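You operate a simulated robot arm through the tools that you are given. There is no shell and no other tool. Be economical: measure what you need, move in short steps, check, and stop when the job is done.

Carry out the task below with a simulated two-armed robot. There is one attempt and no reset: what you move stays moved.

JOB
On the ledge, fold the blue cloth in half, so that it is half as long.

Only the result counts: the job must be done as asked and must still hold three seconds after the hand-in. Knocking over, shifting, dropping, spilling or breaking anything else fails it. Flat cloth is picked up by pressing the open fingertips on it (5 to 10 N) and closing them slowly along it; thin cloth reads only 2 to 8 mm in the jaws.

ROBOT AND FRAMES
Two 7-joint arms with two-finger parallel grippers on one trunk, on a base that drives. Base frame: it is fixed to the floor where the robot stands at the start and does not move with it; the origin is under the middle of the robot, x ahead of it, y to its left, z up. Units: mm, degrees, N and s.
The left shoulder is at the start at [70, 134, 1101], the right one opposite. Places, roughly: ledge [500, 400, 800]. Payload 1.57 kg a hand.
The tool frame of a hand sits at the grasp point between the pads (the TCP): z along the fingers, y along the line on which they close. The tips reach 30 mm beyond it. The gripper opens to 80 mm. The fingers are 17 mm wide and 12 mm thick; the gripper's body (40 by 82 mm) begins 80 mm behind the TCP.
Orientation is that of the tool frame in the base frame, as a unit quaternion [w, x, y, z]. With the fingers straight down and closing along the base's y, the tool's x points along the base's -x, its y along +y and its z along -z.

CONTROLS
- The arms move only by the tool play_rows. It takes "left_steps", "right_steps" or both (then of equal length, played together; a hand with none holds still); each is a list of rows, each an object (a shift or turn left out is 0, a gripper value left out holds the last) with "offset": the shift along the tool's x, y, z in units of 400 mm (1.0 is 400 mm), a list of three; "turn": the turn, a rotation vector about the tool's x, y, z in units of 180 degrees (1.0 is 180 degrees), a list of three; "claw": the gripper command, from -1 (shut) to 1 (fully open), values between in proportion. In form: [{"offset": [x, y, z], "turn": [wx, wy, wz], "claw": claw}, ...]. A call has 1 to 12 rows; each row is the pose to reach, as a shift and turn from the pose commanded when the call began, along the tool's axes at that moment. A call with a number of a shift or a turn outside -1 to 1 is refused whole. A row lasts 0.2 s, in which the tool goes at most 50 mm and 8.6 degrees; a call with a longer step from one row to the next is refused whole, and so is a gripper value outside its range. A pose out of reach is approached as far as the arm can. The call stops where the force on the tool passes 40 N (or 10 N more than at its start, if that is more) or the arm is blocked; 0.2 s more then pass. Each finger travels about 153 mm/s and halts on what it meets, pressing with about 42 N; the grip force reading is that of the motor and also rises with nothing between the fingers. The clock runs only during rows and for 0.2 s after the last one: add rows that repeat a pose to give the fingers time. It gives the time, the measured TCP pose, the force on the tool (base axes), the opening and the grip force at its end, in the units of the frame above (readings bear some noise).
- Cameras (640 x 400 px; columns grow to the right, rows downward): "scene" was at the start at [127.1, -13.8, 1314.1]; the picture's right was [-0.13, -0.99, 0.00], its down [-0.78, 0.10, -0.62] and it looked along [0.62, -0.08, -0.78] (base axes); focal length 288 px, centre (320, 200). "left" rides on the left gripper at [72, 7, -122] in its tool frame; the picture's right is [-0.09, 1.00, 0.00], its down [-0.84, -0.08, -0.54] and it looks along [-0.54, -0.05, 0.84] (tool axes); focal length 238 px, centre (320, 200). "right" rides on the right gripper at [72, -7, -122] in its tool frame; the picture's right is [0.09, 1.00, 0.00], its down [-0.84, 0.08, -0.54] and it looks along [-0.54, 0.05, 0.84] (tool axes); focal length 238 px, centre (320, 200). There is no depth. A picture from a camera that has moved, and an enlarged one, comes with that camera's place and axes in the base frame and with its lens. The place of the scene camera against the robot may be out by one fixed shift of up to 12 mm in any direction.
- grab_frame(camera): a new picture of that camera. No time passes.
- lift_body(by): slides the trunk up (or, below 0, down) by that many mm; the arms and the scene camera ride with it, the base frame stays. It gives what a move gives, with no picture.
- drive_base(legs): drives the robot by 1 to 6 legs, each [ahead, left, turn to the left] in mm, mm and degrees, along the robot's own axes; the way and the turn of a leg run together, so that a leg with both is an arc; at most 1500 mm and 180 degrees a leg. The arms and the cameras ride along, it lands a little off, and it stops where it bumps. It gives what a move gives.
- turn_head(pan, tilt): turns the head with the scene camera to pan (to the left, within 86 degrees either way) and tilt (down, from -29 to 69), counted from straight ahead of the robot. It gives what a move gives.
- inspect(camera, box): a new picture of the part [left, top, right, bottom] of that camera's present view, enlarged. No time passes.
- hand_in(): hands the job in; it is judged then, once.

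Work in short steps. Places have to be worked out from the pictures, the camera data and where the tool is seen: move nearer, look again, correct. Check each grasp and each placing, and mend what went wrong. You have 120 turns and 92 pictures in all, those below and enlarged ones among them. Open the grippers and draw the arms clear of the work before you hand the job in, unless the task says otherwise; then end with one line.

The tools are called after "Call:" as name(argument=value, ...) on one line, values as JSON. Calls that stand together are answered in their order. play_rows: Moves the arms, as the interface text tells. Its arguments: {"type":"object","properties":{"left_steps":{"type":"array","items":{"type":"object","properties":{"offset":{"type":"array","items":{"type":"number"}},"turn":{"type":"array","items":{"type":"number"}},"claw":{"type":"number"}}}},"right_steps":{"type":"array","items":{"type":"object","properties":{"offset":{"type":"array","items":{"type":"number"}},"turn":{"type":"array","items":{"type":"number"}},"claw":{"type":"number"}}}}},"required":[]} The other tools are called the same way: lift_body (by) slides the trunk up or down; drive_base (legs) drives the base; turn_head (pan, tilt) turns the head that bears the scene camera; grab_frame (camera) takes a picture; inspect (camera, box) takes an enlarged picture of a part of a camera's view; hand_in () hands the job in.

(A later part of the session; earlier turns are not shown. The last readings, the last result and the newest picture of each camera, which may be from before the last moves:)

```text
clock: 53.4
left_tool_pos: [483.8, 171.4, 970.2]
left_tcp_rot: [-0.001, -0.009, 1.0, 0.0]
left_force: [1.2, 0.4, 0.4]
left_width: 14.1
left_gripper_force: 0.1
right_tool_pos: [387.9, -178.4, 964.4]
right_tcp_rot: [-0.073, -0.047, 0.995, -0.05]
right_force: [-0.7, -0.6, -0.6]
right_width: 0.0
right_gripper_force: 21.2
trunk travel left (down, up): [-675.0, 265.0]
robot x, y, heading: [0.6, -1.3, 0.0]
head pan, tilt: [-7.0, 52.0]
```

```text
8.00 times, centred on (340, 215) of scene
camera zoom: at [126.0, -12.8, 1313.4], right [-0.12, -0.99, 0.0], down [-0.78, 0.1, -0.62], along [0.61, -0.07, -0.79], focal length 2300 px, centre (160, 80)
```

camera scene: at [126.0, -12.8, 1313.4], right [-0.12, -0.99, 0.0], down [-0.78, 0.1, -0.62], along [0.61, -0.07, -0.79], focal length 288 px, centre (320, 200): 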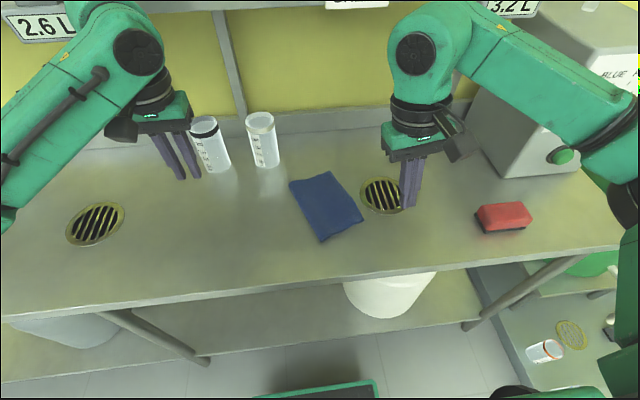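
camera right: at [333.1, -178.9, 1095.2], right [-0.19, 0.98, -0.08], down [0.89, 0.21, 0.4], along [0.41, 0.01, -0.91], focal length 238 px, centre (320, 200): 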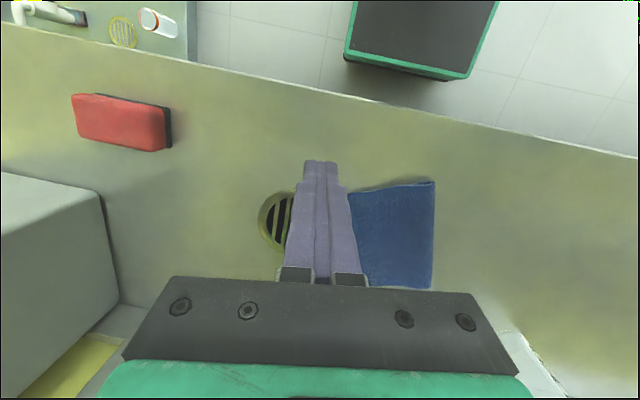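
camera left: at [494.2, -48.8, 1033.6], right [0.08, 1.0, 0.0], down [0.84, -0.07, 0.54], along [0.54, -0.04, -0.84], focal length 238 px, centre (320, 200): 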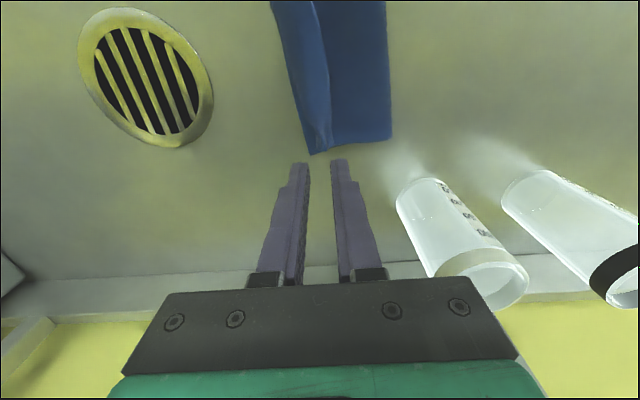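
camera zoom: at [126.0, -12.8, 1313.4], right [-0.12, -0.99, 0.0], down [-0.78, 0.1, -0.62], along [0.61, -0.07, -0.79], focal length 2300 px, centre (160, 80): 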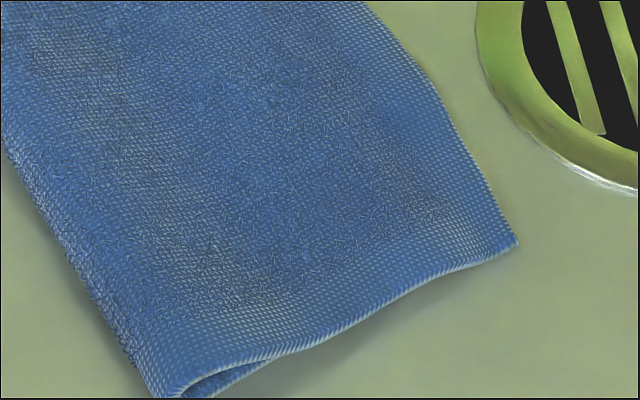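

The lower layer's edge is hidden under the top one near the corner. I'll tilt the right hand back for a low view of the near edge, moving away from the pump box.

Call:
play_rows(right_steps=[{"offset": [0.03, 0, 0.03], "turn": [-0.008, -0.04, 0]}, {"offset": [0.06, 0, 0.08], "turn": [-0.016, -0.08, 0]}, {"offset": [0.094, 0, 0.13], "turn": [-0.024, -0.12, 0]}, {"offset": [0.094, 0, 0.18], "turn": [-0.03, -0.16, 0]}, {"offset": [0.094, 0, 0.2], "turn": [-0.03, -0.186, 0]}, {"offset": [0.094, 0, 0.2], "turn": [-0.03, -0.186, 0]}])

Call:
grab_frame(camera="right")

```text
clock: 54.8
left_tool_pos: [484.0, 171.8, 968.9]
left_tcp_rot: [-0.004, -0.009, 1.0, 0.0]
left_force: [-0.6, 0.4, -0.3]
left_width: 14.1
left_gripper_force: 0.0
right_tool_pos: [338.4, -188.5, 891.7]
right_tcp_rot: [0.215, -0.056, 0.975, 0.012]
right_force: [-0.8, -0.2, 0.3]
right_width: 0.1
right_gripper_force: 21.2
trunk travel left (down, up): [-675.0, 265.0]
robot x, y, heading: [-1.7, 3.1, 0.1]
head pan, tilt: [-7.0, 52.0]
```

```text
23 pictures are left
camera right: at [222.2, -208.9, 971.0], right [-0.2, 0.98, -0.04], down [0.52, 0.14, 0.84], along [0.83, 0.15, -0.54], focal length 238 px, centre (320, 200)
```

right: 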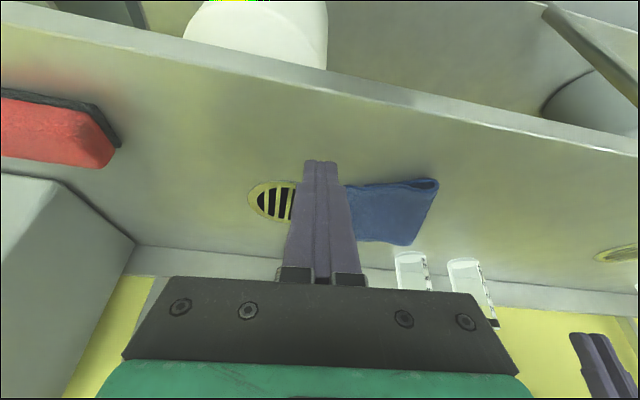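

Call:
inspect(camera="right", box=[336, 165, 448, 235])

```text
5.71 times, centred on (392, 200) of right
camera zoom: at [222.2, -208.9, 971.0], right [-0.2, 0.98, -0.04], down [0.52, 0.14, 0.84], along [0.83, 0.15, -0.54], focal length 1362 px, centre (-91, 200)
```

zoom: 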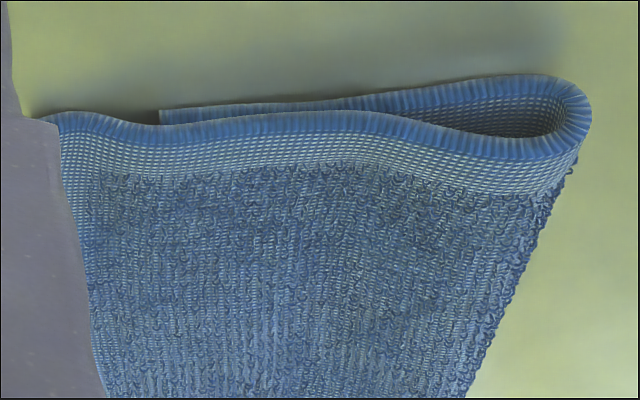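

The view shows the top layer overhanging the lower one by about 20 mm, so the halves are roughly 107 and 88 mm. I'll correct it one-handed: the left hand grips the middle of the top edge, lifts slightly, moves it 20 mm toward the fold and lays it down. First I'll hover, yawed 20° to match the cloth.

Call:
play_rows(left_steps=[{"offset": [-0.01, -0.1, 0], "turn": [0, 0, -0.02], "claw": -0.5}, {"offset": [-0.02, -0.21, 0], "turn": [0, 0, -0.04]}, {"offset": [-0.03, -0.32, 0], "turn": [0, 0, -0.06]}, {"offset": [-0.04, -0.43, 0], "turn": [0, 0, -0.08]}, {"offset": [-0.05, -0.54, 0], "turn": [0, 0, -0.1]}, {"offset": [-0.06, -0.64, 0.02], "turn": [0, 0, -0.111]}, {"offset": [-0.08, -0.7125, 0.06], "turn": [0, 0, -0.111]}, {"offset": [-0.08, -0.7125, 0.15], "turn": [0, 0, -0.111]}, {"offset": [-0.08, -0.7125, 0.225], "turn": [0, 0, -0.111]}, {"offset": [-0.08, -0.7125, 0.225], "turn": [0, 0, -0.111]}])

Call:
grab_frame(camera="left")

```text
clock: 57.0
left_tool_pos: [520.7, -108.8, 877.7]
left_tcp_rot: [-0.002, -0.183, 0.983, 0.0]
left_force: [-0.7, -0.4, -0.2]
left_width: 19.9
left_gripper_force: 0.0
left hand out of reach, approached as far as the arm can: row 7, 8, 9, 10
right_tool_pos: [338.4, -187.7, 891.6]
right_tcp_rot: [0.214, -0.057, 0.975, 0.013]
right_force: [-0.5, 0.2, 0.6]
right_width: 0.0
right_gripper_force: 21.7
trunk travel left (down, up): [-675.0, 265.0]
robot x, y, heading: [-2.0, 0.7, 0.1]
head pan, tilt: [-7.0, 52.0]
```

```text
21 pictures are left
camera left: at [451.8, -128.0, 1000.0], right [-0.27, 0.96, 0.0], down [0.81, 0.23, 0.54], along [0.52, 0.15, -0.84], focal length 238 px, centre (320, 200)
```

left: 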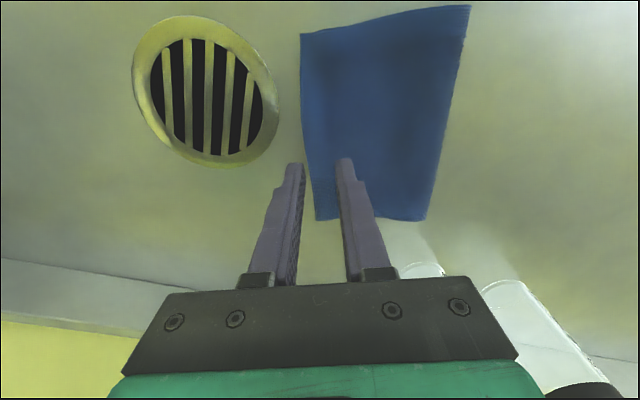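

The left arm is just short of reach there, so I'll drive 30 mm forward. The right arm is well back from the pump box.

Call:
drive_base(legs=[[30, 0, 0]])

```text
clock: 57.8
left_tool_pos: [548.9, -108.9, 879.8]
left_tcp_rot: [-0.001, -0.182, 0.983, 0.0]
left_force: [-0.2, 0.1, 0.6]
left_width: 20.1
left_gripper_force: 0.0
right_tool_pos: [365.1, -187.9, 893.4]
right_tcp_rot: [0.215, -0.057, 0.975, 0.012]
right_force: [-0.2, -0.1, 1.3]
right_width: 0.0
right_gripper_force: 21.3
trunk travel left (down, up): [-675.0, 265.0]
robot x, y, heading: [29.1, -0.2, 0.4]
head pan, tilt: [-7.0, 52.0]
```

I'll move the left jaws to straddle the middle of the top edge, near [516, -113], and descend to just above it.

Call:
play_rows(left_steps=[{"offset": [0.04, 0.01, 0]}, {"offset": [0.081, 0.019, 0.03]}, {"offset": [0.081, 0.019, 0.06]}, {"offset": [0.081, 0.019, 0.085]}, {"offset": [0.081, 0.019, 0.085]}])

Call:
grab_frame(camera="left")

```text
clock: 59.0
left_tool_pos: [519.0, -112.7, 843.4]
left_tcp_rot: [-0.003, -0.182, 0.983, 0.0]
left_force: [0.0, 0.4, 1.0]
left_width: 19.9
left_gripper_force: 0.1
right_tool_pos: [366.5, -187.4, 891.9]
right_tcp_rot: [0.214, -0.057, 0.975, 0.012]
right_force: [-0.4, -0.9, -0.1]
right_width: 0.0
right_gripper_force: 21.4
trunk travel left (down, up): [-675.0, 265.0]
robot x, y, heading: [28.6, 0.9, 0.3]
head pan, tilt: [-7.0, 52.0]
```

```text
20 pictures are left
camera left: at [448.5, -132.5, 965.4], right [-0.27, 0.96, 0.0], down [0.81, 0.23, 0.54], along [0.52, 0.15, -0.84], focal length 238 px, centre (320, 200)
```

left: 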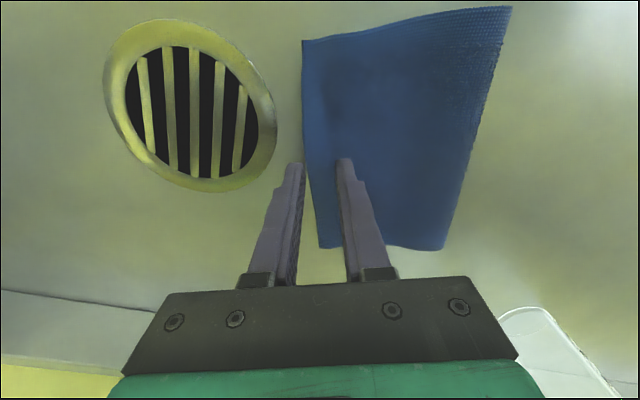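

The placement is good, with the outer finger just off the edge. I'll lower to contact.

Call:
play_rows(left_steps=[{"offset": [0, 0, 0.01]}, {"offset": [0, 0, 0.016]}, {"offset": [0, 0, 0.02]}, {"offset": [0, 0, 0.02]}])

```text
clock: 60.0
left_tool_pos: [518.6, -113.2, 835.9]
left_tcp_rot: [-0.003, -0.182, 0.983, 0.0]
left_force: [0.0, 0.0, 1.3]
left_width: 20.2
left_gripper_force: 0.0
right_tool_pos: [366.7, -187.9, 890.5]
right_tcp_rot: [0.214, -0.057, 0.975, 0.013]
right_force: [-0.6, 0.1, -0.6]
right_width: 0.2
right_gripper_force: 21.1
trunk travel left (down, up): [-675.0, 265.0]
robot x, y, heading: [27.8, 0.5, -0.0]
head pan, tilt: [-7.0, 52.0]
```

There's barely any contact yet. I'll press about 2 mm more and close slowly.

Call:
play_rows(left_steps=[{"offset": [0, 0, 0.005]}, {"offset": [0, 0, 0.006]}, {"offset": [0, 0, 0.006], "claw": -0.56}, {"offset": [0, 0, 0.006], "claw": -0.62}, {"offset": [0, 0, 0.006], "claw": -0.68}, {"offset": [0, 0, 0.006], "claw": -0.74}, {"offset": [0, 0, 0.006], "claw": -0.8}, {"offset": [0, 0, 0.006], "claw": -0.86}, {"offset": [0, 0, 0.006], "claw": -0.93}, {"offset": [0, 0, 0.006], "claw": -1}, {"offset": [0, 0, 0.006], "claw": -1}])

Call:
grab_frame(camera="left")

```text
clock: 62.4
left_tool_pos: [517.7, -112.2, 835.4]
left_tcp_rot: [-0.002, -0.182, 0.983, 0.0]
left_force: [-0.6, 1.2, 8.7]
left_width: 3.7
left_gripper_force: 24.2
right_tool_pos: [365.3, -187.5, 892.2]
right_tcp_rot: [0.215, -0.056, 0.975, 0.011]
right_force: [0.7, 0.3, 0.5]
right_width: 0.0
right_gripper_force: 21.6
trunk travel left (down, up): [-675.0, 265.0]
robot x, y, heading: [29.6, -0.1, 0.1]
head pan, tilt: [-7.0, 52.0]
```

```text
19 pictures are left
camera left: at [446.9, -132.0, 956.3], right [-0.27, 0.96, 0.0], down [0.81, 0.23, 0.54], along [0.52, 0.15, -0.84], focal length 238 px, centre (320, 200)
```

left: 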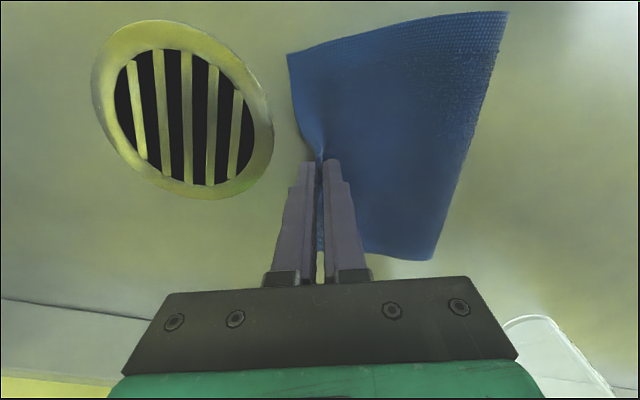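

The edge is gripped (3.7 mm). I'll lift about 35 mm and look for the lower layer's edge.

Call:
play_rows(left_steps=[{"offset": [0, 0.003, -0.03]}, {"offset": [0, 0.01, -0.06]}, {"offset": [0, 0.02, -0.09]}, {"offset": [0, 0.02, -0.09]}])

Call:
grab_frame(camera="left")

Call:
inspect(camera="right", box=[320, 120, 480, 220])

```text
clock: 63.4
left_tool_pos: [513.7, -105.2, 869.9]
left_tcp_rot: [-0.003, -0.183, 0.983, 0.001]
left_force: [0.3, -0.4, 0.1]
left_width: 3.6
left_gripper_force: 24.4
right_tool_pos: [367.1, -189.1, 891.8]
right_tcp_rot: [0.215, -0.057, 0.975, 0.012]
right_force: [-0.3, -0.1, -1.1]
right_width: 0.0
right_gripper_force: 21.6
trunk travel left (down, up): [-675.0, 265.0]
robot x, y, heading: [29.3, 2.0, 0.0]
head pan, tilt: [-7.0, 52.0]
```

```text
18 pictures are left
camera left: at [445.7, -125.4, 991.5], right [-0.27, 0.96, 0.0], down [0.81, 0.23, 0.54], along [0.52, 0.15, -0.84], focal length 238 px, centre (320, 200)
```

left: 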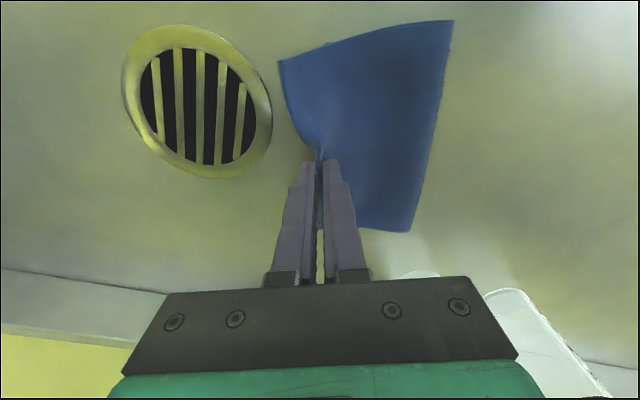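

```text
4.00 times, centred on (400, 170) of right
camera zoom: at [251.4, -209.0, 971.3], right [-0.2, 0.98, -0.04], down [0.52, 0.14, 0.84], along [0.83, 0.15, -0.54], focal length 953 px, centre (0, 320)
```

zoom: 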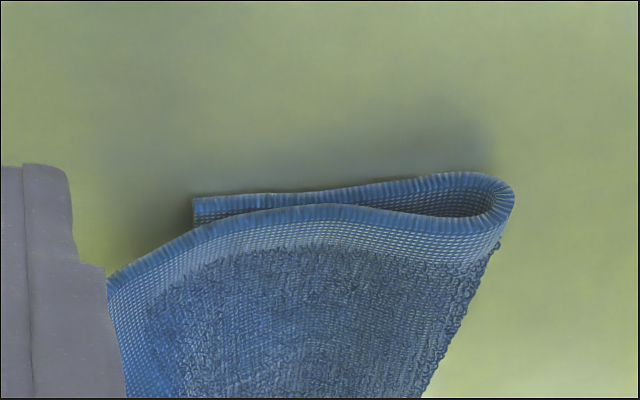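

The lower layer's near corner is at [436, -125], so the middle of its edge is near [512, -100]. I'll move the gripped edge about 20 mm toward the fold while lifted, then lower it.

Call:
play_rows(left_steps=[{"offset": [0, 0.015, -0.02]}, {"offset": [0, 0.035, -0.03]}, {"offset": [0, 0.052, -0.02]}, {"offset": [0, 0.052, 0.01]}, {"offset": [0, 0.052, 0.04]}, {"offset": [0, 0.05, 0.065]}, {"offset": [0, 0.05, 0.076]}, {"offset": [0, 0.05, 0.076]}])

Call:
grab_frame(camera="left")

Call:
inspect(camera="right", box=[320, 120, 480, 220])

```text
clock: 65.2
left_tool_pos: [507.1, -86.3, 840.2]
left_tcp_rot: [-0.001, -0.182, 0.983, 0.0]
left_force: [-1.0, -0.2, 7.2]
left_width: 3.6
left_gripper_force: 24.2
right_tool_pos: [366.1, -188.2, 891.7]
right_tcp_rot: [0.215, -0.056, 0.975, 0.012]
right_force: [-0.2, -0.4, 0.2]
right_width: 0.1
right_gripper_force: 21.0
trunk travel left (down, up): [-675.0, 265.0]
robot x, y, heading: [28.9, 2.8, 0.0]
head pan, tilt: [-7.0, 52.0]
```

```text
16 pictures are left
camera left: at [437.4, -106.6, 962.0], right [-0.27, 0.96, 0.0], down [0.81, 0.23, 0.54], along [0.52, 0.15, -0.84], focal length 238 px, centre (320, 200)
```

left: 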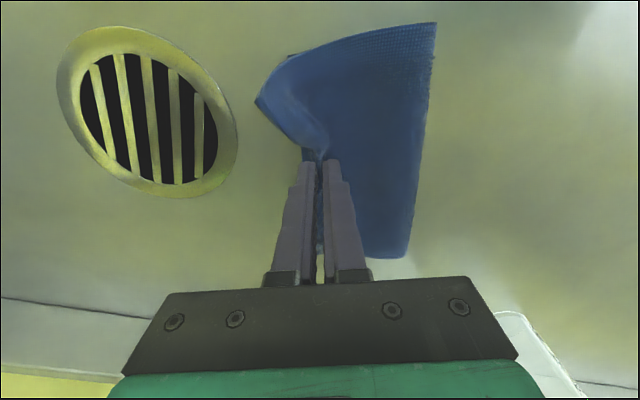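

```text
4.00 times, centred on (400, 170) of right
camera zoom: at [250.6, -208.9, 971.6], right [-0.2, 0.98, -0.04], down [0.52, 0.14, 0.84], along [0.83, 0.15, -0.54], focal length 953 px, centre (0, 320)
```

zoom: 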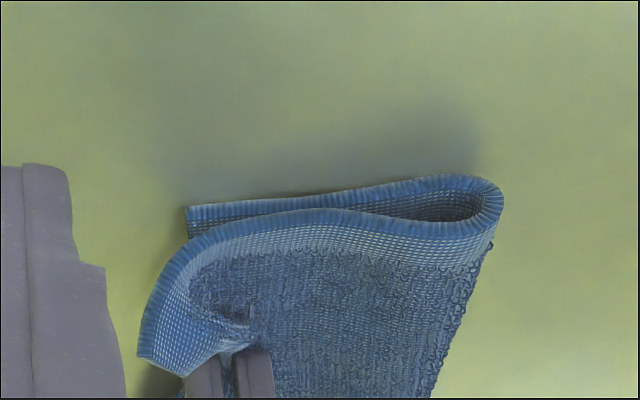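

The middle of the edge is where I want it, though the corner still drapes outward. I'll release gently, withdraw upward and see how it relaxes.

Call:
play_rows(left_steps=[{"offset": [0, 0, 0], "claw": -0.9}, {"offset": [0, 0, 0], "claw": -0.8}, {"offset": [0, 0, 0], "claw": -0.7}, {"offset": [0, 0, -0.004], "claw": -0.65}, {"offset": [0, 0, -0.02]}, {"offset": [0, 0, -0.05]}, {"offset": [0, 0, -0.12]}, {"offset": [0, 0.06, -0.2]}, {"offset": [0, 0.16, -0.25]}, {"offset": [0, 0.27, -0.25]}, {"offset": [0, 0.38, -0.25]}, {"offset": [0, 0.48, -0.25]}])

Call:
inspect(camera="right", box=[320, 120, 480, 220])

Call:
inspect(camera="scene", box=[240, 150, 400, 250])

```text
clock: 67.8
left_tool_pos: [438.8, 93.9, 941.1]
left_tcp_rot: [-0.002, -0.182, 0.983, 0.0]
left_force: [0.4, 0.1, 0.4]
left_width: 14.0
left_gripper_force: 0.0
right_tool_pos: [366.4, -187.8, 891.7]
right_tcp_rot: [0.214, -0.057, 0.975, 0.012]
right_force: [0.2, -0.1, -0.9]
right_width: 0.1
right_gripper_force: 21.8
trunk travel left (down, up): [-675.0, 265.0]
robot x, y, heading: [26.1, -2.2, 0.1]
head pan, tilt: [-7.0, 52.0]
```

```text
4.00 times, centred on (400, 170) of right
camera zoom: at [250.6, -207.7, 971.8], right [-0.2, 0.98, -0.04], down [0.52, 0.14, 0.84], along [0.83, 0.15, -0.54], focal length 953 px, centre (0, 320)
```

zoom: 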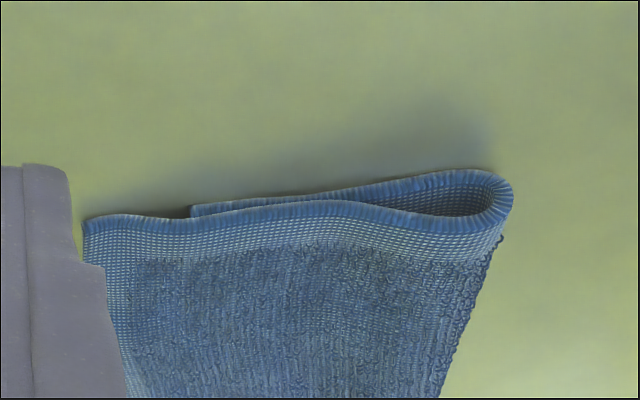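

```text
4.00 times, centred on (320, 200) of scene
camera zoom: at [154.2, -11.0, 1313.5], right [-0.12, -0.99, 0.0], down [-0.78, 0.09, -0.62], along [0.61, -0.08, -0.79], focal length 1150 px, centre (320, 200)
```

zoom: 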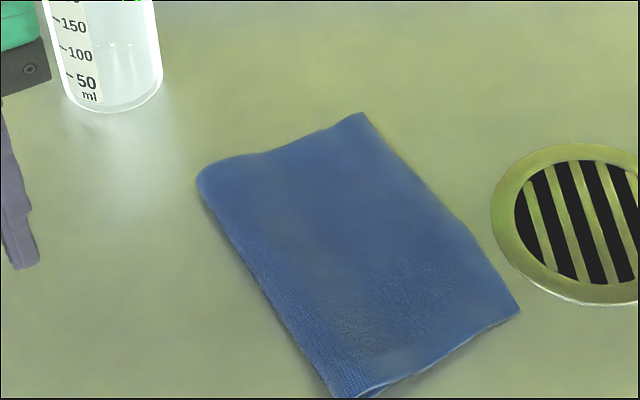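

The top layer sprang back because its corners stayed anchored on the table, and the overhang is still about 30 mm. I'll try again with a much higher lift so the corners come free. First I'll return the left hand to the middle of the edge.

Call:
play_rows(left_steps=[{"offset": [0, -0.1, 0], "claw": -0.45}, {"offset": [0, -0.21, 0]}, {"offset": [0, -0.32, 0]}, {"offset": [0, -0.43, 0.02]}, {"offset": [-0.004, -0.52, 0.07]}, {"offset": [-0.004, -0.567, 0.14]}, {"offset": [-0.004, -0.567, 0.2]}, {"offset": [-0.004, -0.567, 0.24]}, {"offset": [-0.004, -0.567, 0.24]}])

Call:
grab_frame(camera="left")

```text
clock: 69.8
left_tool_pos: [519.4, -117.1, 843.7]
left_tcp_rot: [-0.003, -0.183, 0.983, 0.0]
left_force: [0.4, 0.4, -0.4]
left_width: 21.9
left_gripper_force: 0.1
right_tool_pos: [367.7, -188.7, 891.3]
right_tcp_rot: [0.214, -0.057, 0.975, 0.013]
right_force: [0.2, 0.2, 0.2]
right_width: 0.5
right_gripper_force: 21.8
trunk travel left (down, up): [-675.0, 265.0]
robot x, y, heading: [28.3, 1.1, 0.2]
head pan, tilt: [-7.0, 52.0]
```

```text
12 pictures are left
camera left: at [450.5, -137.2, 965.1], right [-0.27, 0.96, 0.0], down [0.81, 0.23, 0.54], along [0.52, 0.15, -0.84], focal length 238 px, centre (320, 200)
```

left: 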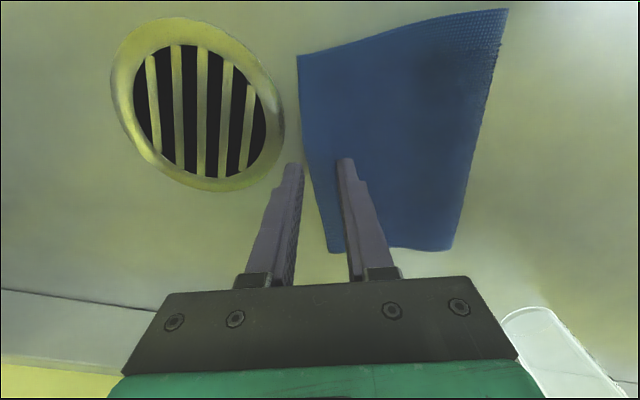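

The jaws straddle the edge again. I'll press and close as before.

Call:
play_rows(left_steps=[{"offset": [0, 0, 0.012]}, {"offset": [0, 0, 0.022]}, {"offset": [0, 0, 0.026]}, {"offset": [0, 0, 0.026], "claw": -0.52}, {"offset": [0, 0, 0.026], "claw": -0.59}, {"offset": [0, 0, 0.026], "claw": -0.66}, {"offset": [0, 0, 0.026], "claw": -0.73}, {"offset": [0, 0, 0.026], "claw": -0.8}, {"offset": [0, 0, 0.026], "claw": -0.87}, {"offset": [0, 0, 0.026], "claw": -0.94}, {"offset": [0, 0, 0.026], "claw": -1}, {"offset": [0, 0, 0.026], "claw": -1}])

```text
clock: 72.4
left_tool_pos: [519.3, -118.3, 832.5]
left_tcp_rot: [-0.002, -0.183, 0.983, 0.001]
left_force: [-1.2, 0.6, 7.5]
left_width: 3.5
left_gripper_force: 25.1
right_tool_pos: [366.2, -188.4, 891.6]
right_tcp_rot: [0.215, -0.056, 0.975, 0.011]
right_force: [-0.1, -0.3, 0.2]
right_width: 0.0
right_gripper_force: 21.3
trunk travel left (down, up): [-675.0, 265.0]
robot x, y, heading: [27.7, 2.2, -0.2]
head pan, tilt: [-7.0, 52.0]
```

It's gripped again (3.5 mm). I'll lift high, about 80 mm, while moving 45 mm toward the fold, then check whether the corners are free.

Call:
play_rows(left_steps=[{"offset": [0, 0.005, -0.04]}, {"offset": [0, 0.015, -0.08]}, {"offset": [0, 0.035, -0.12]}, {"offset": [0, 0.06, -0.16]}, {"offset": [0, 0.09, -0.19]}, {"offset": [0, 0.1125, -0.205]}, {"offset": [0, 0.1125, -0.205]}, {"offset": [0, 0.1125, -0.205]}])

Call:
inspect(camera="right", box=[320, 120, 480, 220])

```text
clock: 74.2
left_tool_pos: [505.4, -77.5, 915.3]
left_tcp_rot: [-0.003, -0.183, 0.983, 0.0]
left_force: [-0.1, 1.1, -0.6]
left_width: 3.7
left_gripper_force: 24.2
right_tool_pos: [368.0, -187.7, 892.0]
right_tcp_rot: [0.214, -0.056, 0.975, 0.012]
right_force: [-0.1, -0.5, -0.2]
right_width: 0.0
right_gripper_force: 21.6
trunk travel left (down, up): [-675.0, 265.0]
robot x, y, heading: [32.3, 2.1, 0.2]
head pan, tilt: [-7.0, 52.0]
```

```text
4.00 times, centred on (400, 170) of right
camera zoom: at [251.4, -208.7, 971.3], right [-0.2, 0.98, -0.04], down [0.52, 0.14, 0.84], along [0.83, 0.15, -0.54], focal length 953 px, centre (0, 320)
```

zoom: 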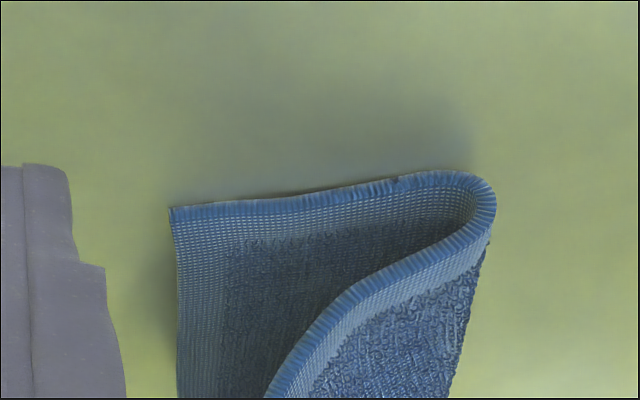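

The corners are free and the whole top layer is lifted. I'll carry the edge over to stand above the fold so the fold line unrolls outward, then lay it back so the edge lands on the lower edge, near [500, -90].

Call:
play_rows(left_steps=[{"offset": [0.005, 0.05, -0.01]}, {"offset": [0.01, 0.1, -0.012]}, {"offset": [0.012, 0.15, -0.012]}, {"offset": [0.012, 0.15, -0.012]}, {"offset": [0.015, 0.13, 0.0]}, {"offset": [0.018, 0.1, 0.015]}, {"offset": [0.02, 0.07, 0.04]}, {"offset": [0.022, 0.04, 0.075]}, {"offset": [0.024, 0.01, 0.115]}, {"offset": [0.025, -0.008, 0.15]}, {"offset": [0.025, -0.019, 0.178]}, {"offset": [0.025, -0.021, 0.19]}])

Call:
inspect(camera="right", box=[320, 120, 480, 220])

```text
clock: 76.8
left_tool_pos: [497.7, -88.3, 840.1]
left_tcp_rot: [0.0, -0.182, 0.983, 0.0]
left_force: [1.5, 2.2, 6.7]
left_width: 3.5
left_gripper_force: 24.3
right_tool_pos: [367.4, -187.6, 892.8]
right_tcp_rot: [0.214, -0.056, 0.975, 0.011]
right_force: [-0.6, -0.1, 0.3]
right_width: 0.1
right_gripper_force: 20.9
trunk travel left (down, up): [-675.0, 265.0]
robot x, y, heading: [26.3, 1.5, 0.2]
head pan, tilt: [-7.0, 52.0]
```

```text
4.00 times, centred on (400, 170) of right
camera zoom: at [250.5, -208.4, 971.8], right [-0.2, 0.98, -0.04], down [0.52, 0.14, 0.84], along [0.83, 0.15, -0.54], focal length 953 px, centre (0, 320)
```

zoom: 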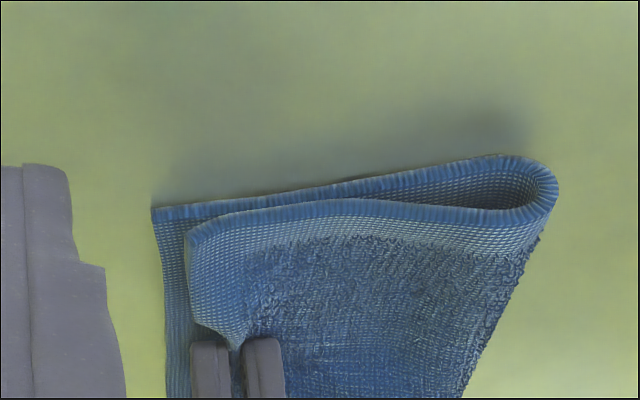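

The fold line moved outward nicely, and the top edge is now only about 10 mm inside the lower edge. I'll lift slightly, shift 8 mm back outward, and release gently.

Call:
play_rows(left_steps=[{"offset": [0, -0.003, -0.02]}, {"offset": [0, -0.015, -0.025]}, {"offset": [0, -0.024, -0.012]}, {"offset": [0, -0.024, -0.001]}, {"offset": [0, -0.024, -0.001], "claw": -0.9}, {"offset": [0, -0.024, -0.001], "claw": -0.8}, {"offset": [0, -0.024, -0.001], "claw": -0.7}, {"offset": [0, -0.024, -0.005], "claw": -0.65}, {"offset": [0, -0.024, -0.02]}, {"offset": [0, -0.024, -0.05]}, {"offset": [0, -0.024, -0.12]}, {"offset": [0, -0.024, -0.2]}])

Call:
inspect(camera="right", box=[320, 120, 480, 220])

Call:
grab_frame(camera="left")

```text
clock: 79.4
left_tool_pos: [502.3, -95.8, 918.6]
left_tcp_rot: [-0.002, -0.182, 0.983, 0.001]
left_force: [0.1, 0.0, 0.0]
left_width: 14.1
left_gripper_force: 0.1
right_tool_pos: [366.6, -188.4, 891.5]
right_tcp_rot: [0.215, -0.056, 0.975, 0.012]
right_force: [0.4, -0.3, 0.2]
right_width: 0.3
right_gripper_force: 21.7
trunk travel left (down, up): [-675.0, 265.0]
robot x, y, heading: [27.4, 1.2, 0.0]
head pan, tilt: [-7.0, 52.0]
```

```text
4.00 times, centred on (400, 170) of right
camera zoom: at [251.4, -208.2, 971.4], right [-0.2, 0.98, -0.04], down [0.52, 0.14, 0.84], along [0.83, 0.15, -0.54], focal length 953 px, centre (0, 320)
```

zoom: 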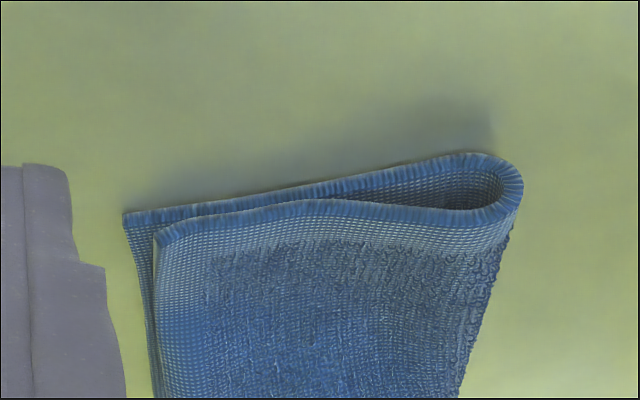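

```text
8 pictures are left
camera left: at [432.4, -115.8, 1040.8], right [-0.27, 0.96, 0.0], down [0.81, 0.23, 0.54], along [0.52, 0.15, -0.84], focal length 238 px, centre (320, 200)
```

left: 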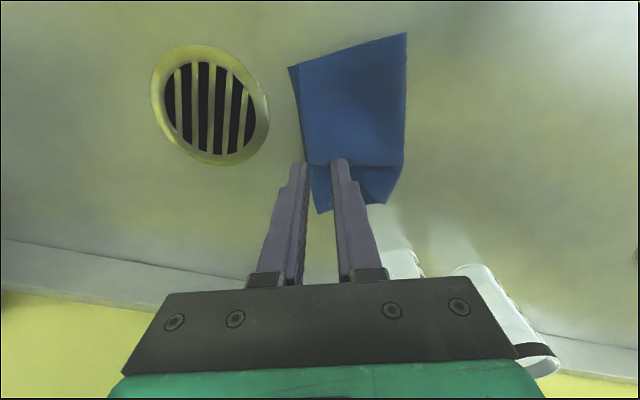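

The near end is now within about 8 mm, but something looks off at the far end. I'll move the left hand away and zoom in with the scene camera.

Call:
play_rows(left_steps=[{"offset": [0, 0.1, -0.04]}, {"offset": [0, 0.2, -0.08]}, {"offset": [0, 0.31, -0.08]}, {"offset": [0, 0.42, -0.08]}, {"offset": [0, 0.5, -0.08]}])

Call:
inspect(camera="scene", box=[260, 160, 388, 240])

```text
clock: 80.6
left_tool_pos: [432.5, 90.7, 951.7]
left_tcp_rot: [-0.002, -0.182, 0.983, -0.001]
left_force: [0.0, 0.2, 0.6]
left_width: 14.0
left_gripper_force: 0.0
right_tool_pos: [367.9, -188.4, 891.9]
right_tcp_rot: [0.213, -0.056, 0.975, 0.012]
right_force: [0.6, -0.4, -0.2]
right_width: 0.1
right_gripper_force: 21.2
trunk travel left (down, up): [-675.0, 265.0]
robot x, y, heading: [28.6, 3.4, 0.1]
head pan, tilt: [-7.0, 52.0]
```

```text
5.00 times, centred on (324, 200) of scene
camera zoom: at [154.6, -11.6, 1313.5], right [-0.12, -0.99, 0.0], down [-0.78, 0.09, -0.62], along [0.61, -0.07, -0.79], focal length 1438 px, centre (300, 200)
```

zoom: 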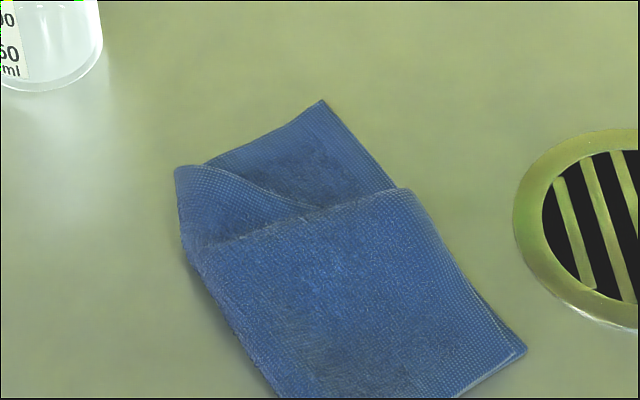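

The top layer's far-right corner got tucked under as it was laid. I'll regrip the top edge just beside that crease, near [520, -102], lift to free the corner, then lay it with a motion that trails the corner outward. First I'll hover there.

Call:
play_rows(left_steps=[{"offset": [0, -0.11, 0], "claw": -0.5}, {"offset": [0, -0.22, 0]}, {"offset": [-0.01, -0.33, 0]}, {"offset": [-0.02, -0.43, 0.03]}, {"offset": [-0.03, -0.5, 0.09]}, {"offset": [-0.03, -0.526, 0.17]}, {"offset": [-0.03, -0.526, 0.24]}, {"offset": [-0.03, -0.526, 0.268]}, {"offset": [-0.03, -0.526, 0.268]}])

Call:
grab_frame(camera="left")

```text
clock: 82.6
left_tool_pos: [516.6, -103.6, 843.3]
left_tcp_rot: [-0.004, -0.182, 0.983, 0.0]
left_force: [0.4, 0.7, 2.4]
left_width: 19.6
left_gripper_force: 0.1
right_tool_pos: [366.6, -189.0, 889.4]
right_tcp_rot: [0.215, -0.056, 0.975, 0.012]
right_force: [-0.5, 0.7, -0.3]
right_width: 0.0
right_gripper_force: 21.7
trunk travel left (down, up): [-675.0, 265.0]
robot x, y, heading: [32.5, 3.1, -0.1]
head pan, tilt: [-7.0, 52.0]
```

```text
6 pictures are left
camera left: at [446.7, -123.1, 966.1], right [-0.27, 0.96, 0.0], down [0.81, 0.23, 0.54], along [0.52, 0.15, -0.84], focal length 238 px, centre (320, 200)
```

left: 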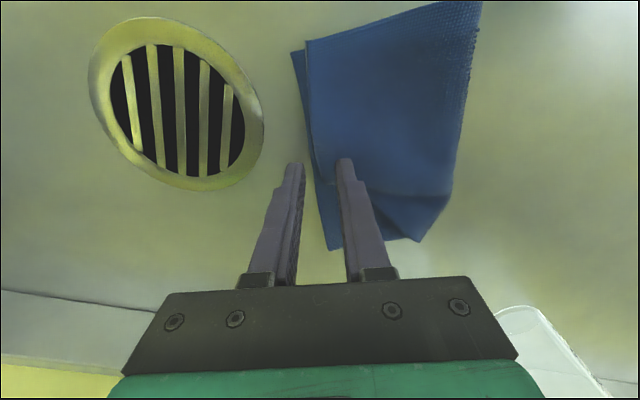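

The lower edge is just inside the outer finger, so I'd risk gripping both layers. I'll raise slightly, shift 6 mm toward the fold, then press lightly and close.

Call:
play_rows(left_steps=[{"offset": [0, 0, -0.015]}, {"offset": [0.012, 0.015, -0.01]}, {"offset": [0.012, 0.015, 0.006]}, {"offset": [0.012, 0.015, 0.012]}, {"offset": [0.012, 0.015, 0.012], "claw": -0.56}, {"offset": [0.012, 0.015, 0.012], "claw": -0.63}, {"offset": [0.012, 0.015, 0.012], "claw": -0.7}, {"offset": [0.012, 0.015, 0.012], "claw": -0.77}, {"offset": [0.012, 0.015, 0.012], "claw": -0.84}, {"offset": [0.012, 0.015, 0.012], "claw": -0.92}, {"offset": [0.012, 0.015, 0.012], "claw": -1}, {"offset": [0.012, 0.015, 0.012], "claw": -1}])

```text
clock: 85.2
left_tool_pos: [510.7, -98.3, 839.7]
left_tcp_rot: [-0.002, -0.182, 0.983, 0.0]
left_force: [-0.9, 2.3, 11.8]
left_width: 2.1
left_gripper_force: 24.2
right_tool_pos: [365.6, -187.5, 891.9]
right_tcp_rot: [0.215, -0.055, 0.975, 0.011]
right_force: [-0.3, 0.2, -0.7]
right_width: 0.0
right_gripper_force: 21.3
trunk travel left (down, up): [-675.0, 265.0]
robot x, y, heading: [30.0, -2.5, 0.0]
head pan, tilt: [-7.0, 52.0]
```

It holds one layer (2.1 mm). I'll lift about 65 mm along the arc and check the state.

Call:
play_rows(left_steps=[{"offset": [0, 0.005, -0.04]}, {"offset": [0, 0.015, -0.08]}, {"offset": [0, 0.035, -0.12]}, {"offset": [0, 0.06, -0.155]}, {"offset": [0, 0.075, -0.17]}, {"offset": [0, 0.075, -0.17]}])

Call:
inspect(camera="right", box=[320, 110, 512, 230])

```text
clock: 86.6
left_tool_pos: [501.3, -70.6, 906.5]
left_tcp_rot: [-0.004, -0.182, 0.983, 0.001]
left_force: [1.5, -0.2, -0.2]
left_width: 1.4
left_gripper_force: 23.7
right_tool_pos: [367.4, -188.1, 890.2]
right_tcp_rot: [0.214, -0.056, 0.975, 0.013]
right_force: [-0.3, -0.1, -0.1]
right_width: 0.3
right_gripper_force: 21.4
trunk travel left (down, up): [-675.0, 265.0]
robot x, y, heading: [26.8, 3.5, 0.3]
head pan, tilt: [-7.0, 52.0]
```

```text
3.33 times, centred on (416, 170) of right
camera zoom: at [251.5, -209.0, 971.2], right [-0.2, 0.98, -0.04], down [0.52, 0.14, 0.84], along [0.83, 0.15, -0.54], focal length 794 px, centre (0, 300)
```

zoom: 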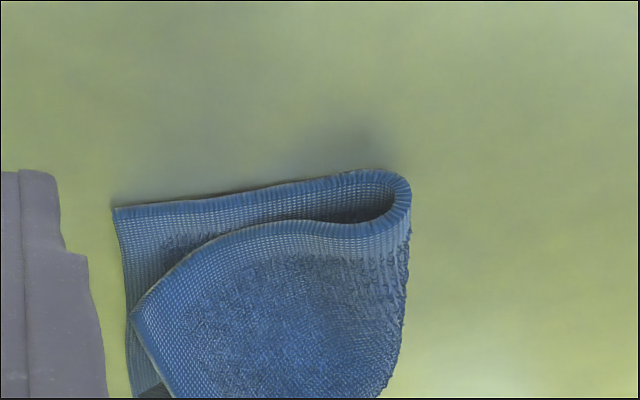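

The top layer is lifted and the lower layer is flat. I'll move 30 mm toward the far side, lower, then come back toward the near side while landing, so the far corner trails outward instead of tucking.

Call:
play_rows(left_steps=[{"offset": [-0.04, 0, 0]}, {"offset": [-0.075, 0, 0]}, {"offset": [-0.07, -0.03, 0.02]}, {"offset": [-0.06, -0.06, 0.06]}, {"offset": [-0.049, -0.084, 0.105]}, {"offset": [-0.049, -0.084, 0.115]}, {"offset": [-0.03, -0.084, 0.13]}, {"offset": [-0.01, -0.084, 0.14]}, {"offset": [0.01, -0.084, 0.15]}, {"offset": [0.026, -0.084, 0.158]}, {"offset": [0.026, -0.084, 0.16]}])

Call:
grab_frame(camera="left")

```text
clock: 89.0
left_tool_pos: [503.0, -105.3, 842.5]
left_tcp_rot: [-0.001, -0.184, 0.983, 0.003]
left_force: [-0.2, -1.4, 4.6]
left_width: 1.5
left_gripper_force: 24.0
right_tool_pos: [367.7, -189.6, 891.3]
right_tcp_rot: [0.215, -0.056, 0.975, 0.013]
right_force: [-0.1, 0.5, -0.2]
right_width: 0.0
right_gripper_force: 21.3
trunk travel left (down, up): [-675.0, 265.0]
robot x, y, heading: [31.9, 2.8, 0.5]
head pan, tilt: [-7.0, 52.0]
```

```text
4 pictures are left
camera left: at [433.3, -124.2, 964.8], right [-0.27, 0.96, 0.0], down [0.81, 0.23, 0.54], along [0.52, 0.15, -0.84], focal length 238 px, centre (320, 200)
```

left: 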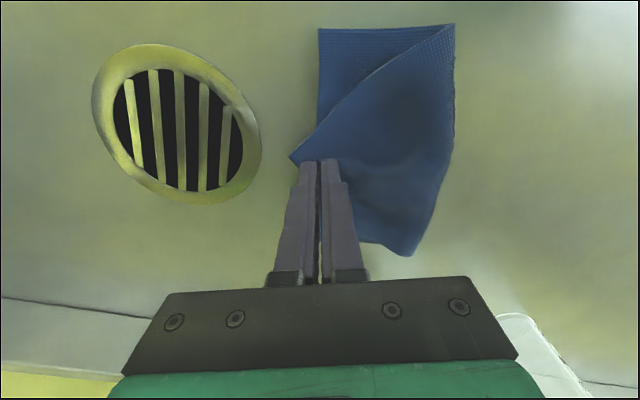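

The near corner looks tucked now, so laying it down at the middle keeps trapping a corner. Still gripped, I'll lift the edge back up until the layer hangs straight above the fold, which should free both corners, and then check.

Call:
play_rows(left_steps=[{"offset": [0, 0.005, -0.04]}, {"offset": [0, 0.02, -0.08]}, {"offset": [0, 0.05, -0.12]}, {"offset": [0, 0.09, -0.155]}, {"offset": [0, 0.135, -0.18]}, {"offset": [0, 0.18, -0.195]}, {"offset": [0, 0.2, -0.2]}, {"offset": [0, 0.2, -0.2]}, {"offset": [0, 0.2, -0.2]}])

Call:
inspect(camera="right", box=[320, 110, 512, 230])

```text
clock: 91.0
left_tool_pos: [474.4, -29.9, 923.7]
left_tcp_rot: [-0.003, -0.182, 0.983, 0.0]
left_force: [0.7, 0.2, 0.2]
left_width: 1.4
left_gripper_force: 23.5
right_tool_pos: [367.5, -188.1, 890.5]
right_tcp_rot: [0.214, -0.056, 0.975, 0.012]
right_force: [-0.3, -0.2, 0.2]
right_width: 0.1
right_gripper_force: 21.0
trunk travel left (down, up): [-675.0, 265.0]
robot x, y, heading: [25.7, -0.6, -0.1]
head pan, tilt: [-7.0, 52.0]
```

```text
3.33 times, centred on (416, 170) of right
camera zoom: at [251.4, -208.8, 971.3], right [-0.2, 0.98, -0.04], down [0.52, 0.14, 0.84], along [0.83, 0.15, -0.54], focal length 794 px, centre (0, 300)
```

zoom: 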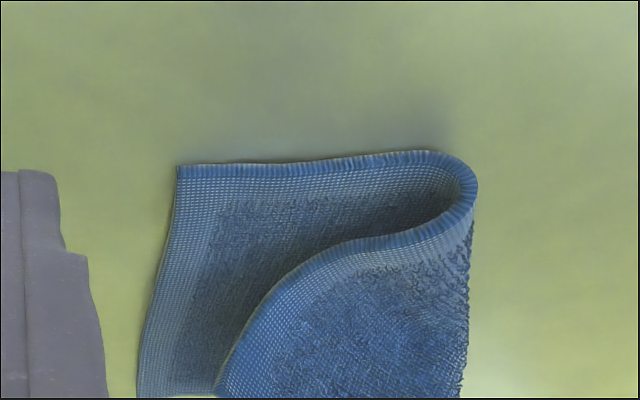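

Both layers hang cleanly, and the lower half measures about 97 mm, so the fold line is now in the middle. Rather than pressing the edge down, I'll lean it about 40° toward the lower edge, then open and whisk the fingers up so it falls flat like a lid.

Call:
play_rows(left_steps=[{"offset": [0.01, -0.04, 0.01], "turn": [0, 0, 0.02]}, {"offset": [0.02, -0.08, 0.03], "turn": [0, 0, 0.04]}, {"offset": [0.033, -0.121, 0.06], "turn": [0, 0, 0.061]}, {"offset": [0.033, -0.121, 0.06], "turn": [0, 0, 0.061]}, {"offset": [0.033, -0.121, 0.06], "turn": [0, 0, 0.061], "claw": 0.2}, {"offset": [0.033, -0.121, -0.05], "turn": [0, 0, 0.061], "claw": 0.2}, {"offset": [0.033, -0.121, -0.16], "turn": [0, 0, 0.061]}, {"offset": [0.033, -0.05, -0.2], "turn": [0, 0, 0.061]}, {"offset": [0.033, 0.06, -0.2], "turn": [0, 0, 0.061]}, {"offset": [0.033, 0.17, -0.2], "turn": [0, 0, 0.061]}, {"offset": [0.033, 0.28, -0.2], "turn": [0, 0, 0.061]}, {"offset": [0.033, 0.35, -0.2], "turn": [0, 0, 0.061]}])

Call:
inspect(camera="scene", box=[256, 160, 400, 250])

```text
clock: 93.6
left_tool_pos: [411.0, 97.0, 1004.7]
left_tcp_rot: [-0.003, -0.087, 0.996, 0.001]
left_force: [-0.6, -0.3, 0.4]
left_width: 48.1
left_gripper_force: 0.0
right_tool_pos: [367.1, -187.5, 891.7]
right_tcp_rot: [0.215, -0.056, 0.975, 0.012]
right_force: [-0.8, -0.2, 0.1]
right_width: 0.0
right_gripper_force: 21.0
trunk travel left (down, up): [-675.0, 265.0]
robot x, y, heading: [28.1, -0.7, 0.1]
head pan, tilt: [-7.0, 52.0]
```

```text
4.44 times, centred on (328, 205) of scene
camera zoom: at [154.7, -11.7, 1313.5], right [-0.12, -0.99, 0.0], down [-0.78, 0.09, -0.62], along [0.61, -0.07, -0.79], focal length 1278 px, centre (284, 178)
```

zoom: 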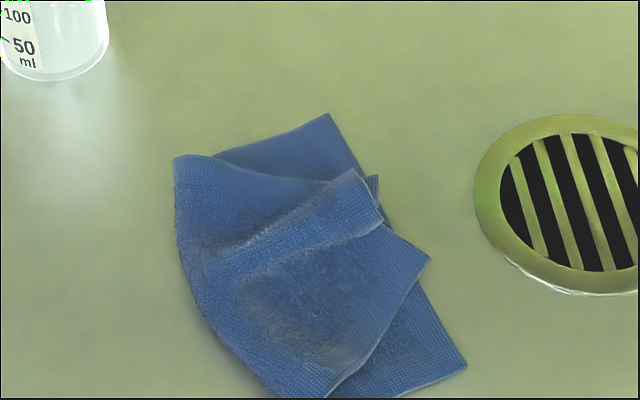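

The top layer still has a pleat at its far side, with its near corner at about [476, -119] instead of [421, -125]. I'll clear the right hand back and hover the left jaws, yawed 30°, over that corner's edge, then pull the corner to its place to open the pleat.

Call:
play_rows(right_steps=[{"offset": [0.02, 0, -0.03]}, {"offset": [0.05, 0, -0.08]}, {"offset": [0.08, 0, -0.12]}])

Call:
play_rows(left_steps=[{"offset": [0, -0.1, 0], "turn": [0, 0, -0.02], "claw": -0.5}, {"offset": [-0.02, -0.21, 0], "turn": [0, 0, -0.04]}, {"offset": [-0.04, -0.32, 0], "turn": [0, 0, -0.06]}, {"offset": [-0.06, -0.42, 0.03], "turn": [0, 0, -0.08]}, {"offset": [-0.0865, -0.5, 0.09], "turn": [0, 0, -0.1]}, {"offset": [-0.0865, -0.531, 0.18], "turn": [0, 0, -0.111]}, {"offset": [-0.0865, -0.531, 0.28], "turn": [0, 0, -0.111]}, {"offset": [-0.0865, -0.531, 0.35], "turn": [0, 0, -0.111]}, {"offset": [-0.0865, -0.531, 0.387], "turn": [0, 0, -0.111]}, {"offset": [-0.0865, -0.531, 0.387], "turn": [0, 0, -0.111]}])

```text
clock: 94.4
left_tool_pos: [410.7, 95.4, 1003.3]
left_tcp_rot: [-0.003, -0.088, 0.996, 0.0]
left_force: [-0.7, -0.3, 1.0]
left_width: 48.2
left_gripper_force: 0.1
right_tool_pos: [359.8, -185.5, 926.1]
right_tcp_rot: [0.213, -0.056, 0.975, 0.013]
right_force: [0.2, -0.2, -0.7]
right_width: 0.0
right_gripper_force: 21.0
right hand out of reach, approached as far as the arm can: row 1, 2, 3
trunk travel left (down, up): [-675.0, 265.0]
robot x, y, heading: [28.9, 0.4, -0.0]
head pan, tilt: [-7.0, 52.0]
```

```text
clock: 96.6
left_tool_pos: [483.2, -109.5, 848.3]
left_tcp_rot: [-0.003, -0.259, 0.966, 0.001]
left_force: [-0.4, 0.1, -1.0]
left_width: 20.1
left_gripper_force: 0.0
right_tool_pos: [359.9, -185.4, 925.8]
right_tcp_rot: [0.213, -0.056, 0.975, 0.012]
right_force: [0.8, 0.8, -0.3]
right_width: 0.0
right_gripper_force: 21.2
trunk travel left (down, up): [-675.0, 265.0]
robot x, y, heading: [27.2, 0.5, 0.3]
head pan, tilt: [-7.0, 52.0]
```

The left hand hovers correctly at [483, -109]. The right hand didn't go far enough back, so I'll slide it sideways by 50 mm for clearance.

Call:
play_rows(right_steps=[{"offset": [0, -0.05, 0]}, {"offset": [0, -0.1, 0]}, {"offset": [0, -0.13, 0]}])

Call:
play_rows(left_steps=[{"offset": [0, 0.006, 0.004]}, {"offset": [0, 0.006, 0.01]}, {"offset": [0, 0.006, 0.015]}, {"offset": [0, 0.006, 0.015]}])

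```text
clock: 97.4
left_tool_pos: [484.5, -109.4, 848.2]
left_tcp_rot: [-0.003, -0.259, 0.966, 0.0]
left_force: [-0.3, -0.2, 0.5]
left_width: 20.1
left_gripper_force: 0.1
right_tool_pos: [363.8, -237.0, 926.0]
right_tcp_rot: [0.214, -0.056, 0.975, 0.011]
right_force: [0.0, 0.4, -0.7]
right_width: 0.0
right_gripper_force: 21.5
trunk travel left (down, up): [-675.0, 265.0]
robot x, y, heading: [26.2, 4.7, 0.0]
head pan, tilt: [-7.0, 52.0]
```

```text
clock: 98.4
left_tool_pos: [480.9, -107.0, 841.4]
left_tcp_rot: [-0.003, -0.259, 0.966, 0.001]
left_force: [0.3, -0.4, 0.6]
left_width: 20.1
left_gripper_force: 0.0
right_tool_pos: [363.7, -237.0, 926.5]
right_tcp_rot: [0.213, -0.057, 0.975, 0.012]
right_force: [0.9, -0.5, 0.0]
right_width: 0.0
right_gripper_force: 21.2
trunk travel left (down, up): [-675.0, 265.0]
robot x, y, heading: [27.7, -2.0, 0.1]
head pan, tilt: [-7.0, 52.0]
```

There's no contact yet at 841. I'll descend a few millimetres more and close slowly, watching the force and the jaw reading.

Call:
play_rows(left_steps=[{"offset": [0, 0, 0.005]}, {"offset": [0, 0, 0.009]}, {"offset": [0, 0, 0.009]}])

```text
clock: 99.2
left_tool_pos: [481.9, -106.8, 837.7]
left_tcp_rot: [-0.002, -0.259, 0.966, 0.001]
left_force: [0.7, 0.1, 1.9]
left_width: 19.9
left_gripper_force: 0.0
right_tool_pos: [364.5, -236.2, 925.2]
right_tcp_rot: [0.214, -0.055, 0.975, 0.012]
right_force: [-0.8, -0.1, 0.2]
right_width: 0.0
right_gripper_force: 21.3
trunk travel left (down, up): [-675.0, 265.0]
robot x, y, heading: [28.2, -0.3, 0.2]
head pan, tilt: [-7.0, 52.0]
```

Contact is beginning (1.9 N). I'll press about 1 mm more and close slowly.

Call:
play_rows(left_steps=[{"offset": [0, 0, 0.003]}, {"offset": [0, 0, 0.003], "claw": -0.55}, {"offset": [0, 0, 0.003], "claw": -0.6}, {"offset": [0, 0, 0.003], "claw": -0.65}, {"offset": [0, 0, 0.003], "claw": -0.7}, {"offset": [0, 0, 0.003], "claw": -0.75}, {"offset": [0, 0, 0.003], "claw": -0.8}, {"offset": [0, 0, 0.003], "claw": -0.85}, {"offset": [0, 0, 0.003], "claw": -0.9}, {"offset": [0, 0, 0.003], "claw": -0.95}, {"offset": [0, 0, 0.003], "claw": -1}, {"offset": [0, 0, 0.003], "claw": -1}])

```text
clock: 101.8
left_tool_pos: [480.0, -106.1, 837.9]
left_tcp_rot: [-0.003, -0.26, 0.966, 0.0]
left_force: [-1.7, 0.1, 1.5]
left_width: 2.5
left_gripper_force: 23.9
right_tool_pos: [363.7, -237.2, 927.1]
right_tcp_rot: [0.214, -0.057, 0.975, 0.012]
right_force: [0.6, -0.4, -0.9]
right_width: 0.1
right_gripper_force: 21.8
trunk travel left (down, up): [-675.0, 265.0]
robot x, y, heading: [28.4, -0.6, 0.0]
head pan, tilt: [-7.0, 52.0]
```

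It's gripped at 2.5 mm, one layer. I'll lift 24 mm, pull the corner about 52 mm toward the near side while turning it square, then set it down. I'll hold the release until I've looked.

Call:
play_rows(left_steps=[{"offset": [0, 0, -0.04]}, {"offset": [0.01, 0.004, -0.065], "turn": [0, 0, 0.01]}, {"offset": [0.035, 0.012, -0.065], "turn": [0, 0, 0.025]}, {"offset": [0.06, 0.022, -0.065], "turn": [0, 0, 0.045]}, {"offset": [0.085, 0.032, -0.06], "turn": [0, 0, 0.06]}, {"offset": [0.11, 0.042, -0.055], "turn": [0, 0, 0.075]}, {"offset": [0.128, 0.047, -0.045], "turn": [0, 0, 0.083]}, {"offset": [0.128, 0.047, -0.025], "turn": [0, 0, 0.083]}, {"offset": [0.126, 0.047, -0.006], "turn": [0, 0, 0.083]}, {"offset": [0.126, 0.047, -0.002], "turn": [0, 0, 0.083]}, {"offset": [0.126, 0.047, -0.002], "turn": [0, 0, 0.083]}])

```text
clock: 104.2
left_tool_pos: [428.4, -115.9, 838.3]
left_tcp_rot: [-0.002, -0.13, 0.991, 0.0]
left_force: [-0.2, -0.5, 1.6]
left_width: 1.9
left_gripper_force: 23.8
right_tool_pos: [364.6, -235.8, 925.1]
right_tcp_rot: [0.214, -0.055, 0.975, 0.012]
right_force: [-0.6, 0.4, 0.0]
right_width: 0.2
right_gripper_force: 21.4
trunk travel left (down, up): [-675.0, 265.0]
robot x, y, heading: [29.3, 2.5, 0.4]
head pan, tilt: [-7.0, 52.0]
```

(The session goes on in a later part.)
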